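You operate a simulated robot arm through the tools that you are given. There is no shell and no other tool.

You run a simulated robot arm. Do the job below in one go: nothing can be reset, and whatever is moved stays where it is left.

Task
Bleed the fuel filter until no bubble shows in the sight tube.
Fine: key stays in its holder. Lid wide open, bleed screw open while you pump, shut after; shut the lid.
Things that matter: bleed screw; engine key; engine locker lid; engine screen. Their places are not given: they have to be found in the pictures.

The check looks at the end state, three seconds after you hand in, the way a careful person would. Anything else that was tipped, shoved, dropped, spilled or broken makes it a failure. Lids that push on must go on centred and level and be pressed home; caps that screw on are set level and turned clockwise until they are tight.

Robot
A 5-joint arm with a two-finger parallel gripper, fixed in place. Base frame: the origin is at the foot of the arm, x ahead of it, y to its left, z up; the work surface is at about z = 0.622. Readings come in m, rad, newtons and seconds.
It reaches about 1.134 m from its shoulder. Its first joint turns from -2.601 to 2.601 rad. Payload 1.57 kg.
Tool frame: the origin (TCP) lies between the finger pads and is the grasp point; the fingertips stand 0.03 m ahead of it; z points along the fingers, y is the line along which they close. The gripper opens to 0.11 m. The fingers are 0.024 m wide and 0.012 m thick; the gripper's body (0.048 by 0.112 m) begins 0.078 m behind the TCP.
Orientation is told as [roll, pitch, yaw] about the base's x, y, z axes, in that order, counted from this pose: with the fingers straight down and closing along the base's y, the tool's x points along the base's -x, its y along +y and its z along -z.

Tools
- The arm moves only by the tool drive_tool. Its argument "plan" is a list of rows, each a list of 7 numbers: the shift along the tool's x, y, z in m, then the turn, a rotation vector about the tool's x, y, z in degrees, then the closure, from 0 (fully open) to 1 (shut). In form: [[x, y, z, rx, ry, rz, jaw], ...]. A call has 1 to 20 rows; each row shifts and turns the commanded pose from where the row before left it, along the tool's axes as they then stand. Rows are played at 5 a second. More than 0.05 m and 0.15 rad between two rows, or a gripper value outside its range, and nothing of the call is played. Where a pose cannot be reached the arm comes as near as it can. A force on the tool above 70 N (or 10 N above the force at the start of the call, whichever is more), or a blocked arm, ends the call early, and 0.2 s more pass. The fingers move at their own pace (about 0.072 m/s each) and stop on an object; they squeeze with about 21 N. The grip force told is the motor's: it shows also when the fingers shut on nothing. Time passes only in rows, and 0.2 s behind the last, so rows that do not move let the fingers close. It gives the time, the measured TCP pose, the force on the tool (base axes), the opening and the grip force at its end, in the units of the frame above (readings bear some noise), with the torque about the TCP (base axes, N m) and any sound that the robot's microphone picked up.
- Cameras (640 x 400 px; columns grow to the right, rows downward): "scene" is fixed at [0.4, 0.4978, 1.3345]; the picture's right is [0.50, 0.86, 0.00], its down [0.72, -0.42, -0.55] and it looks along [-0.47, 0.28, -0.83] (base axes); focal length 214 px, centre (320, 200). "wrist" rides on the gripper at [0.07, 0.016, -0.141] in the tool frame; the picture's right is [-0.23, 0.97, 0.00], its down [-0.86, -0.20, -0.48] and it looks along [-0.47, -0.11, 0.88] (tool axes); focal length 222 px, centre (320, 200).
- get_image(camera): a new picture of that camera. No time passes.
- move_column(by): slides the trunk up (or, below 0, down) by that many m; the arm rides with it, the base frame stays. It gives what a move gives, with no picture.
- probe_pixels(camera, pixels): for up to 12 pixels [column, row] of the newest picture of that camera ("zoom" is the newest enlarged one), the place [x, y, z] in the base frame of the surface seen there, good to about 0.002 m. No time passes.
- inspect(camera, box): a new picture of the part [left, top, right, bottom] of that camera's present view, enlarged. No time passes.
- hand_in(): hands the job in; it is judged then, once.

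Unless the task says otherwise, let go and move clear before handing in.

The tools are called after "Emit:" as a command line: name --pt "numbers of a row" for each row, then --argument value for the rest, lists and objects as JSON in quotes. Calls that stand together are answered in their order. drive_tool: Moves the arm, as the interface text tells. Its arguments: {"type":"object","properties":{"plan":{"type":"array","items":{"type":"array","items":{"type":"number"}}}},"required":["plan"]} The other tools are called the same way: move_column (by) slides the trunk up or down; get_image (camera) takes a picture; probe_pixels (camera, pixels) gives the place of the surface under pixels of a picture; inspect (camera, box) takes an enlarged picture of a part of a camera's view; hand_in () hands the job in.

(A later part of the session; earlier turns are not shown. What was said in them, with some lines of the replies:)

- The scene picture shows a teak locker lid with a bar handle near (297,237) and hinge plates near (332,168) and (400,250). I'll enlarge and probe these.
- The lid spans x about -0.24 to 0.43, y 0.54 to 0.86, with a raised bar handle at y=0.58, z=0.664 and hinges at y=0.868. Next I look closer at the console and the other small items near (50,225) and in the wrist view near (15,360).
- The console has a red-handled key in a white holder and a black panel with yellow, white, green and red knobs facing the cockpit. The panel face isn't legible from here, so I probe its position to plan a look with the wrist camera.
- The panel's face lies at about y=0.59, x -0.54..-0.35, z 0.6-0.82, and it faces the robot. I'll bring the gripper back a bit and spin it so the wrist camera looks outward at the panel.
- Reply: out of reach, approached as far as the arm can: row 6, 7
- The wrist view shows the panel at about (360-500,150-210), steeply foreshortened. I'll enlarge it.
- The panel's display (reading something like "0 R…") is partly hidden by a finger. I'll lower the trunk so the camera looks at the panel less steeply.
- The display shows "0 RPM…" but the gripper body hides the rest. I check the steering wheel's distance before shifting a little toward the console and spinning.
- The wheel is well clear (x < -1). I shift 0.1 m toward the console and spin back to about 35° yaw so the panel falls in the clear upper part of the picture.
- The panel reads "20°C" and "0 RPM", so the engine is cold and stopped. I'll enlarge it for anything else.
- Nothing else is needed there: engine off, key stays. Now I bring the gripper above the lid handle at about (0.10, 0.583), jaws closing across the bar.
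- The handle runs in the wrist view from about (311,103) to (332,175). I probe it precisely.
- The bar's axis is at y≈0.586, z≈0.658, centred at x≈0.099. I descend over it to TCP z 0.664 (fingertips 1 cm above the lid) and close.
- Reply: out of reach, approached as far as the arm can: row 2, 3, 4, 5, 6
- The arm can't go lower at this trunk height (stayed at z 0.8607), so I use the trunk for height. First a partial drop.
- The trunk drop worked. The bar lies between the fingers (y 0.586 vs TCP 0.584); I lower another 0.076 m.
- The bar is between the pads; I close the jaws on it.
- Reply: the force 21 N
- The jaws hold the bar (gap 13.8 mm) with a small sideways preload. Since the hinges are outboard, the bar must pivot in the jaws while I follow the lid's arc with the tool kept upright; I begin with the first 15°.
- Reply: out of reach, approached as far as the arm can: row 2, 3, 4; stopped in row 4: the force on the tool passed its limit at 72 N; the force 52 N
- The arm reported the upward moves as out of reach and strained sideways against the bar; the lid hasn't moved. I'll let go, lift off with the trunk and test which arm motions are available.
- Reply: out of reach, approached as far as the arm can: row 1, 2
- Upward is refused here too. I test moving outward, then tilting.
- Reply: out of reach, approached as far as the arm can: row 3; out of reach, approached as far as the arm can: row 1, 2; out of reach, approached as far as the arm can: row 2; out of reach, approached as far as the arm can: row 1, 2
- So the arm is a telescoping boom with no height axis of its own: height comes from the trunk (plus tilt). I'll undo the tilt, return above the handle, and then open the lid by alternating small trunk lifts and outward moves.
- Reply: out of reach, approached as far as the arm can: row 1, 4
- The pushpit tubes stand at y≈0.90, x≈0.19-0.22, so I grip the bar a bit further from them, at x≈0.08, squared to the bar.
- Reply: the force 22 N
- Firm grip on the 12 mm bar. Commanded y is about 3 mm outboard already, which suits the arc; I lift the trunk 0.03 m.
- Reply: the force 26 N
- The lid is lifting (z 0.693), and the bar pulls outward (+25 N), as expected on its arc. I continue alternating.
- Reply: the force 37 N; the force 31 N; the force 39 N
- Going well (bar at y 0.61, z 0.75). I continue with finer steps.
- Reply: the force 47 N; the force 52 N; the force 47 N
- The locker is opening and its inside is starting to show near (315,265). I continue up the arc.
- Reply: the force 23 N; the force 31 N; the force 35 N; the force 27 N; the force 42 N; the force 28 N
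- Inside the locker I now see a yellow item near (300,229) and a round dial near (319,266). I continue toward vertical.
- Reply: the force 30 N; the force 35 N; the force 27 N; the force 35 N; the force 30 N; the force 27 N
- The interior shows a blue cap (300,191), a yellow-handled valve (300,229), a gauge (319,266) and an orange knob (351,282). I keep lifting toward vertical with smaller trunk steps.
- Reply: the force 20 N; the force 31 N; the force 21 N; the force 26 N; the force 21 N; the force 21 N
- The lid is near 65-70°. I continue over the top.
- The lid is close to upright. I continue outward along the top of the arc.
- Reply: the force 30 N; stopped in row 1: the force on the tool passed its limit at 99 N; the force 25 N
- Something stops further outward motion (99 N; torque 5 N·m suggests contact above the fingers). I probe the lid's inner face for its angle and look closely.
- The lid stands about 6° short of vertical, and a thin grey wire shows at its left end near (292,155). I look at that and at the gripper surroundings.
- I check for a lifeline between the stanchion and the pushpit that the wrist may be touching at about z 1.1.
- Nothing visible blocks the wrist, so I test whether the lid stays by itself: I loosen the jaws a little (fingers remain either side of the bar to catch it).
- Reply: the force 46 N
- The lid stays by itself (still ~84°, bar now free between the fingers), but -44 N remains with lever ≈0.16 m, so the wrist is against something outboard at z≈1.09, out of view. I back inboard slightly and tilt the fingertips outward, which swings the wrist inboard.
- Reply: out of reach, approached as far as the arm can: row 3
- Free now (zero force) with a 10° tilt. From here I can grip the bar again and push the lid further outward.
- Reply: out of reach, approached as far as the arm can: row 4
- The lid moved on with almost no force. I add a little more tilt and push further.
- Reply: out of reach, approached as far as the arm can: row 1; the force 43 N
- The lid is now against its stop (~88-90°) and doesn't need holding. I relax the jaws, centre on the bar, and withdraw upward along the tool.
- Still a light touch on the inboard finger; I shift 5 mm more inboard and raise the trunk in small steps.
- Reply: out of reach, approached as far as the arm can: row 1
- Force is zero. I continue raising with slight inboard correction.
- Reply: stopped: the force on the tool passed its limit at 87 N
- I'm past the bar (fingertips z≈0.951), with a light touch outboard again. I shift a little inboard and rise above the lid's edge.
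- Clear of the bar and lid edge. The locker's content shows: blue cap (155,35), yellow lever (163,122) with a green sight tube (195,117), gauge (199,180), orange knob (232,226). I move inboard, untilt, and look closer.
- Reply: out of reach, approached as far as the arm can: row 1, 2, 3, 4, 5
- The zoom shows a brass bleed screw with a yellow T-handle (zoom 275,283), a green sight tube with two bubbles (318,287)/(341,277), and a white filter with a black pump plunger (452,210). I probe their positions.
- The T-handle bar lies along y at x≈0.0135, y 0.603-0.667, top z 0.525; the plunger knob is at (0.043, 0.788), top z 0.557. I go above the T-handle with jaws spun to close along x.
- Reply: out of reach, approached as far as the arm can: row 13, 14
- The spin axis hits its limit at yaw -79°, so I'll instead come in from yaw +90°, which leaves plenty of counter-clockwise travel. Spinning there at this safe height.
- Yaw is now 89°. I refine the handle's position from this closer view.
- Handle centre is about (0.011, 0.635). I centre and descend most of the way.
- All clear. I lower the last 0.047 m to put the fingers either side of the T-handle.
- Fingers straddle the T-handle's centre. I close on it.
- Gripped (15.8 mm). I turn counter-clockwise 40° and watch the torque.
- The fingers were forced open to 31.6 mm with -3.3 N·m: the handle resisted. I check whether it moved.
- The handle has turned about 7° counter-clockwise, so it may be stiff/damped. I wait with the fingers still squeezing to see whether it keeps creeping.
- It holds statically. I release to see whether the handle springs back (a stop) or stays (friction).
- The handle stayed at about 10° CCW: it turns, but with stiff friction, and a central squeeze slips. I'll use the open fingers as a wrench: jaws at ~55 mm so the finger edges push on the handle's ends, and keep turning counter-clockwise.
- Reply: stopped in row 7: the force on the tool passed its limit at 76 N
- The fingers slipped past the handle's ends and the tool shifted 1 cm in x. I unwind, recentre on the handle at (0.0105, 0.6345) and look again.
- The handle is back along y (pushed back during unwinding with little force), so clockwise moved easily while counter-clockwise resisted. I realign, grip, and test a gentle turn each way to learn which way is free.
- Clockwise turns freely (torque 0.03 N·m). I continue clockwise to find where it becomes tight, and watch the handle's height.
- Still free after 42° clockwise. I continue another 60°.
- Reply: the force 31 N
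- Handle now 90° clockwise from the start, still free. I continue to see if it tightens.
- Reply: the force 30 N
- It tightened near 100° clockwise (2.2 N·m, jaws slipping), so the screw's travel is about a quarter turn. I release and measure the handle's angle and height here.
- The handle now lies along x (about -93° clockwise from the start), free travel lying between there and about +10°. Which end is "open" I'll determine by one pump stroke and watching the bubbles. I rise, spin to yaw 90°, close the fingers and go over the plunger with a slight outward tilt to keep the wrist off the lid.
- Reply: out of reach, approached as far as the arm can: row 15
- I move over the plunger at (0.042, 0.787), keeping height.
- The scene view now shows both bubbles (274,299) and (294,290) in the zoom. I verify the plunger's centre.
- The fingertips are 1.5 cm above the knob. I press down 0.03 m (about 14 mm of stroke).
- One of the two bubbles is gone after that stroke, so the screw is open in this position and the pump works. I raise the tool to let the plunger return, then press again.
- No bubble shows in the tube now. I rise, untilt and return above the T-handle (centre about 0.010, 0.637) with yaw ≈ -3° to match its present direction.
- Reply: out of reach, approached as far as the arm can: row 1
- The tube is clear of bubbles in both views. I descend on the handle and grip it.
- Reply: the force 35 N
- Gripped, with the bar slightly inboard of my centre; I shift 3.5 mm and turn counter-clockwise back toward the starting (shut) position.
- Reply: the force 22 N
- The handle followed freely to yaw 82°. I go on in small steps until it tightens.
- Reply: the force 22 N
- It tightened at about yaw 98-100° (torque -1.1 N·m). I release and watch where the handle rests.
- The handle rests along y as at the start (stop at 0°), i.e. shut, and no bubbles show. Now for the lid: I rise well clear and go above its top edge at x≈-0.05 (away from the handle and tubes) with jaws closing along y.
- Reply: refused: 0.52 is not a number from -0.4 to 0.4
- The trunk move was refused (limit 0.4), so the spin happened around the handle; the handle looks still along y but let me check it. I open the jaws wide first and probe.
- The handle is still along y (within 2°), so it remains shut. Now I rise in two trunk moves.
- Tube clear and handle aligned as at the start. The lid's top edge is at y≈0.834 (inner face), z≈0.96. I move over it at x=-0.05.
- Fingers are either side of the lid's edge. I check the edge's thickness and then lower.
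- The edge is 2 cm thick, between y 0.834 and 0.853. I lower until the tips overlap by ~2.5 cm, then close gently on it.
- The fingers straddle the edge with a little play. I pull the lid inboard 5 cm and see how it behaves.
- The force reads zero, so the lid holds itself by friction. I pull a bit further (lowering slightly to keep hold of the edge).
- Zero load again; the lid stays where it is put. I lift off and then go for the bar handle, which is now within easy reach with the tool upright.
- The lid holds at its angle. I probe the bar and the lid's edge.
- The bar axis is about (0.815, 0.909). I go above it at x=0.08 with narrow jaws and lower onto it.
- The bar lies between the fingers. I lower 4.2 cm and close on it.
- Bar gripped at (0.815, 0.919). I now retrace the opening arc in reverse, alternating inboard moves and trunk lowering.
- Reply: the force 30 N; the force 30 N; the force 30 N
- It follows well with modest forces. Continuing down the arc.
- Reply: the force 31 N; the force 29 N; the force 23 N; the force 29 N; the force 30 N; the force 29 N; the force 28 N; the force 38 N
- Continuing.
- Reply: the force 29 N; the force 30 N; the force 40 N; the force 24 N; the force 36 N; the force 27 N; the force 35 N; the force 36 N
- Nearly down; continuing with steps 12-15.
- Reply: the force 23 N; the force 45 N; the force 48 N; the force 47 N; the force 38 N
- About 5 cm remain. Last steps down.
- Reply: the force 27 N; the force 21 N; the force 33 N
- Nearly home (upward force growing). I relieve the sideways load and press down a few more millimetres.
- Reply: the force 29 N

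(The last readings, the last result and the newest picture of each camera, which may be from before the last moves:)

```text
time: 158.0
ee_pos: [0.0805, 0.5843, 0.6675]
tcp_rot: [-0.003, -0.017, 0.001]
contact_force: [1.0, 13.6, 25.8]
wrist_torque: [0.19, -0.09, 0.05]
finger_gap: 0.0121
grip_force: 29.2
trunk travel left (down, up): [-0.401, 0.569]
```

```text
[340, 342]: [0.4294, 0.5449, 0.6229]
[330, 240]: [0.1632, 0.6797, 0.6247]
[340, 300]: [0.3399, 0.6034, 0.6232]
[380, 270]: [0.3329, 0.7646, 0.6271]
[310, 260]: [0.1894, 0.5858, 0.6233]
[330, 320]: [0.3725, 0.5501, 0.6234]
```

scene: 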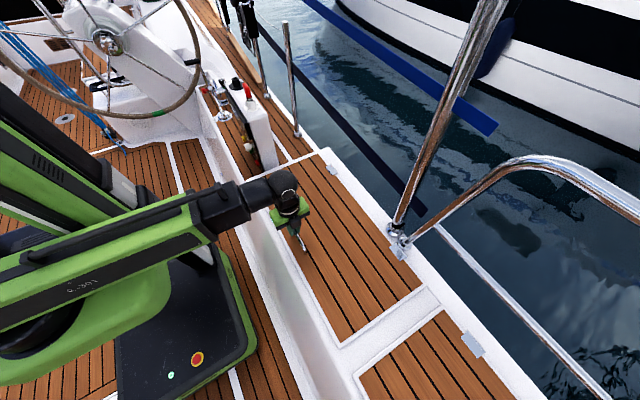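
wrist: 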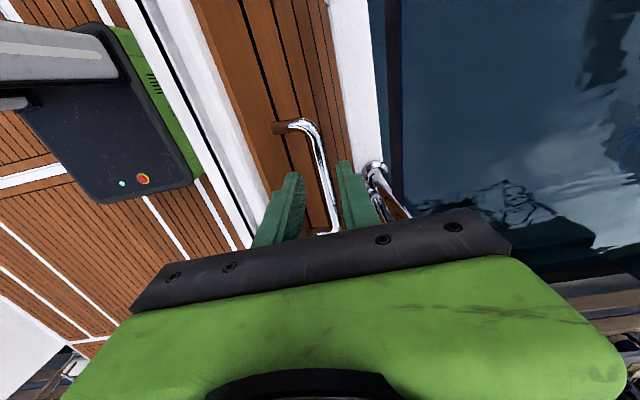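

The lid is home: its front edge reads z 0.623 as at the start. I open the jaws and rise straight up.

Emit:
drive_tool --pt "0 0 0 0 0 0 0.7" --pt "0 0 0 0 0 0 0.5" --pt "0 0 0 0 0 0 0.5"

Emit:
move_column --by 0.3

Emit:
get_image --camera "scene"

Emit:
inspect --camera "scene" --box '[230, 140, 450, 360]'

Emit:
probe_pixels --camera "scene" --pixels '[[340, 342], [330, 240], [297, 237], [258, 187], [330, 320], [250, 92], [248, 147]]'

```text
time: 158.8
ee_pos: [0.0816, 0.5846, 0.6679]
tcp_rot: [-0.003, -0.016, -0.001]
contact_force: [0.0, -0.7, -0.6]
wrist_torque: [0.03, -0.01, 0.0]
finger_gap: 0.055
grip_force: 0.0
trunk travel left (down, up): [-0.401, 0.569]
```

```text
time: 161.8
ee_pos: [0.0812, 0.5837, 0.9679]
tcp_rot: [-0.004, -0.016, -0.002]
contact_force: [-0.6, 0.5, 0.5]
wrist_torque: [-0.01, 0.01, -0.01]
finger_gap: 0.0552
grip_force: 0.0
trunk travel left (down, up): [-0.701, 0.269]
```

```text
taken
```

scene: 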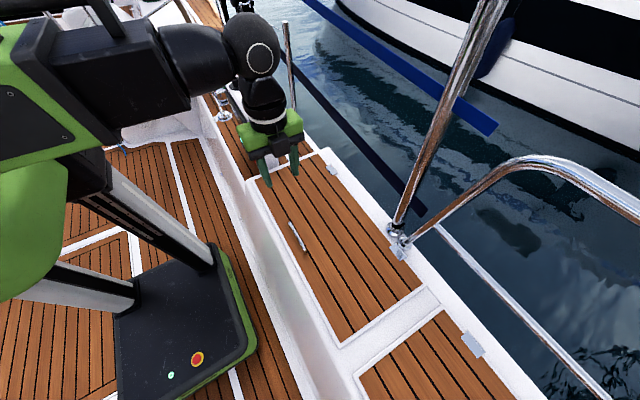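

```text
1.82 times, centred on (340, 250) of scene
```

zoom: 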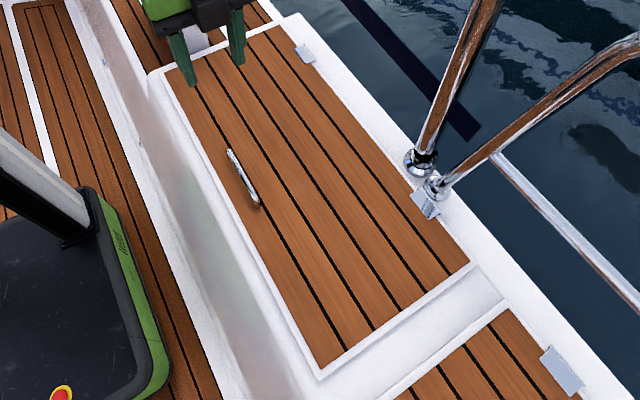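

```text
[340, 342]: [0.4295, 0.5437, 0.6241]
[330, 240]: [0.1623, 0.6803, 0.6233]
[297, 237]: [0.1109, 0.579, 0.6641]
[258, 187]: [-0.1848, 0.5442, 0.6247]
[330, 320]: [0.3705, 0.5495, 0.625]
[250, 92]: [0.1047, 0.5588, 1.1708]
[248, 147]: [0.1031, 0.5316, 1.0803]
```

The lid is shut flush (z 0.624, bar handle back at 0.664), exactly as it was at the start. The sight tube showed no bubbles after pumping, the bleed screw is back at its shut stop, and the key was never touched. The arm is clear, so I hand in.

Emit:
hand_in

```text
The job is handed in.
```

The fuel filter is bled: after two pump strokes no bubble showed in the sight tube, and none had come back when I last looked, before lowering the lid. The job has been handed in, but I haven't seen the result of the check.

- **Bleed screw:** It was open while I pumped. I then turned it back until it came up tight and left it in its starting position. It opens clockwise, the reverse of a normal screw. I worked that out from the stops at each end of its travel and from the bubbles clearing in that position.
- **Lid:** It was open all the way to its stop, about 88°, while I worked. It is now shut flush at the same height as at the start.
- **Key:** I never touched it; it is still in its holder.
- **Engine screen:** It read 0 RPM and 20 °C, so the engine was stopped and cold.
- **Contacts:** While opening the lid, the wrist pressed against something outboard that I could not see in the pictures, peaking at 99 N. My first two tries at the bleed screw were the wrong way and pushed hard against its stop. I saw no damage from either.

The arm is clear, about 0.3 m above the closed lid.
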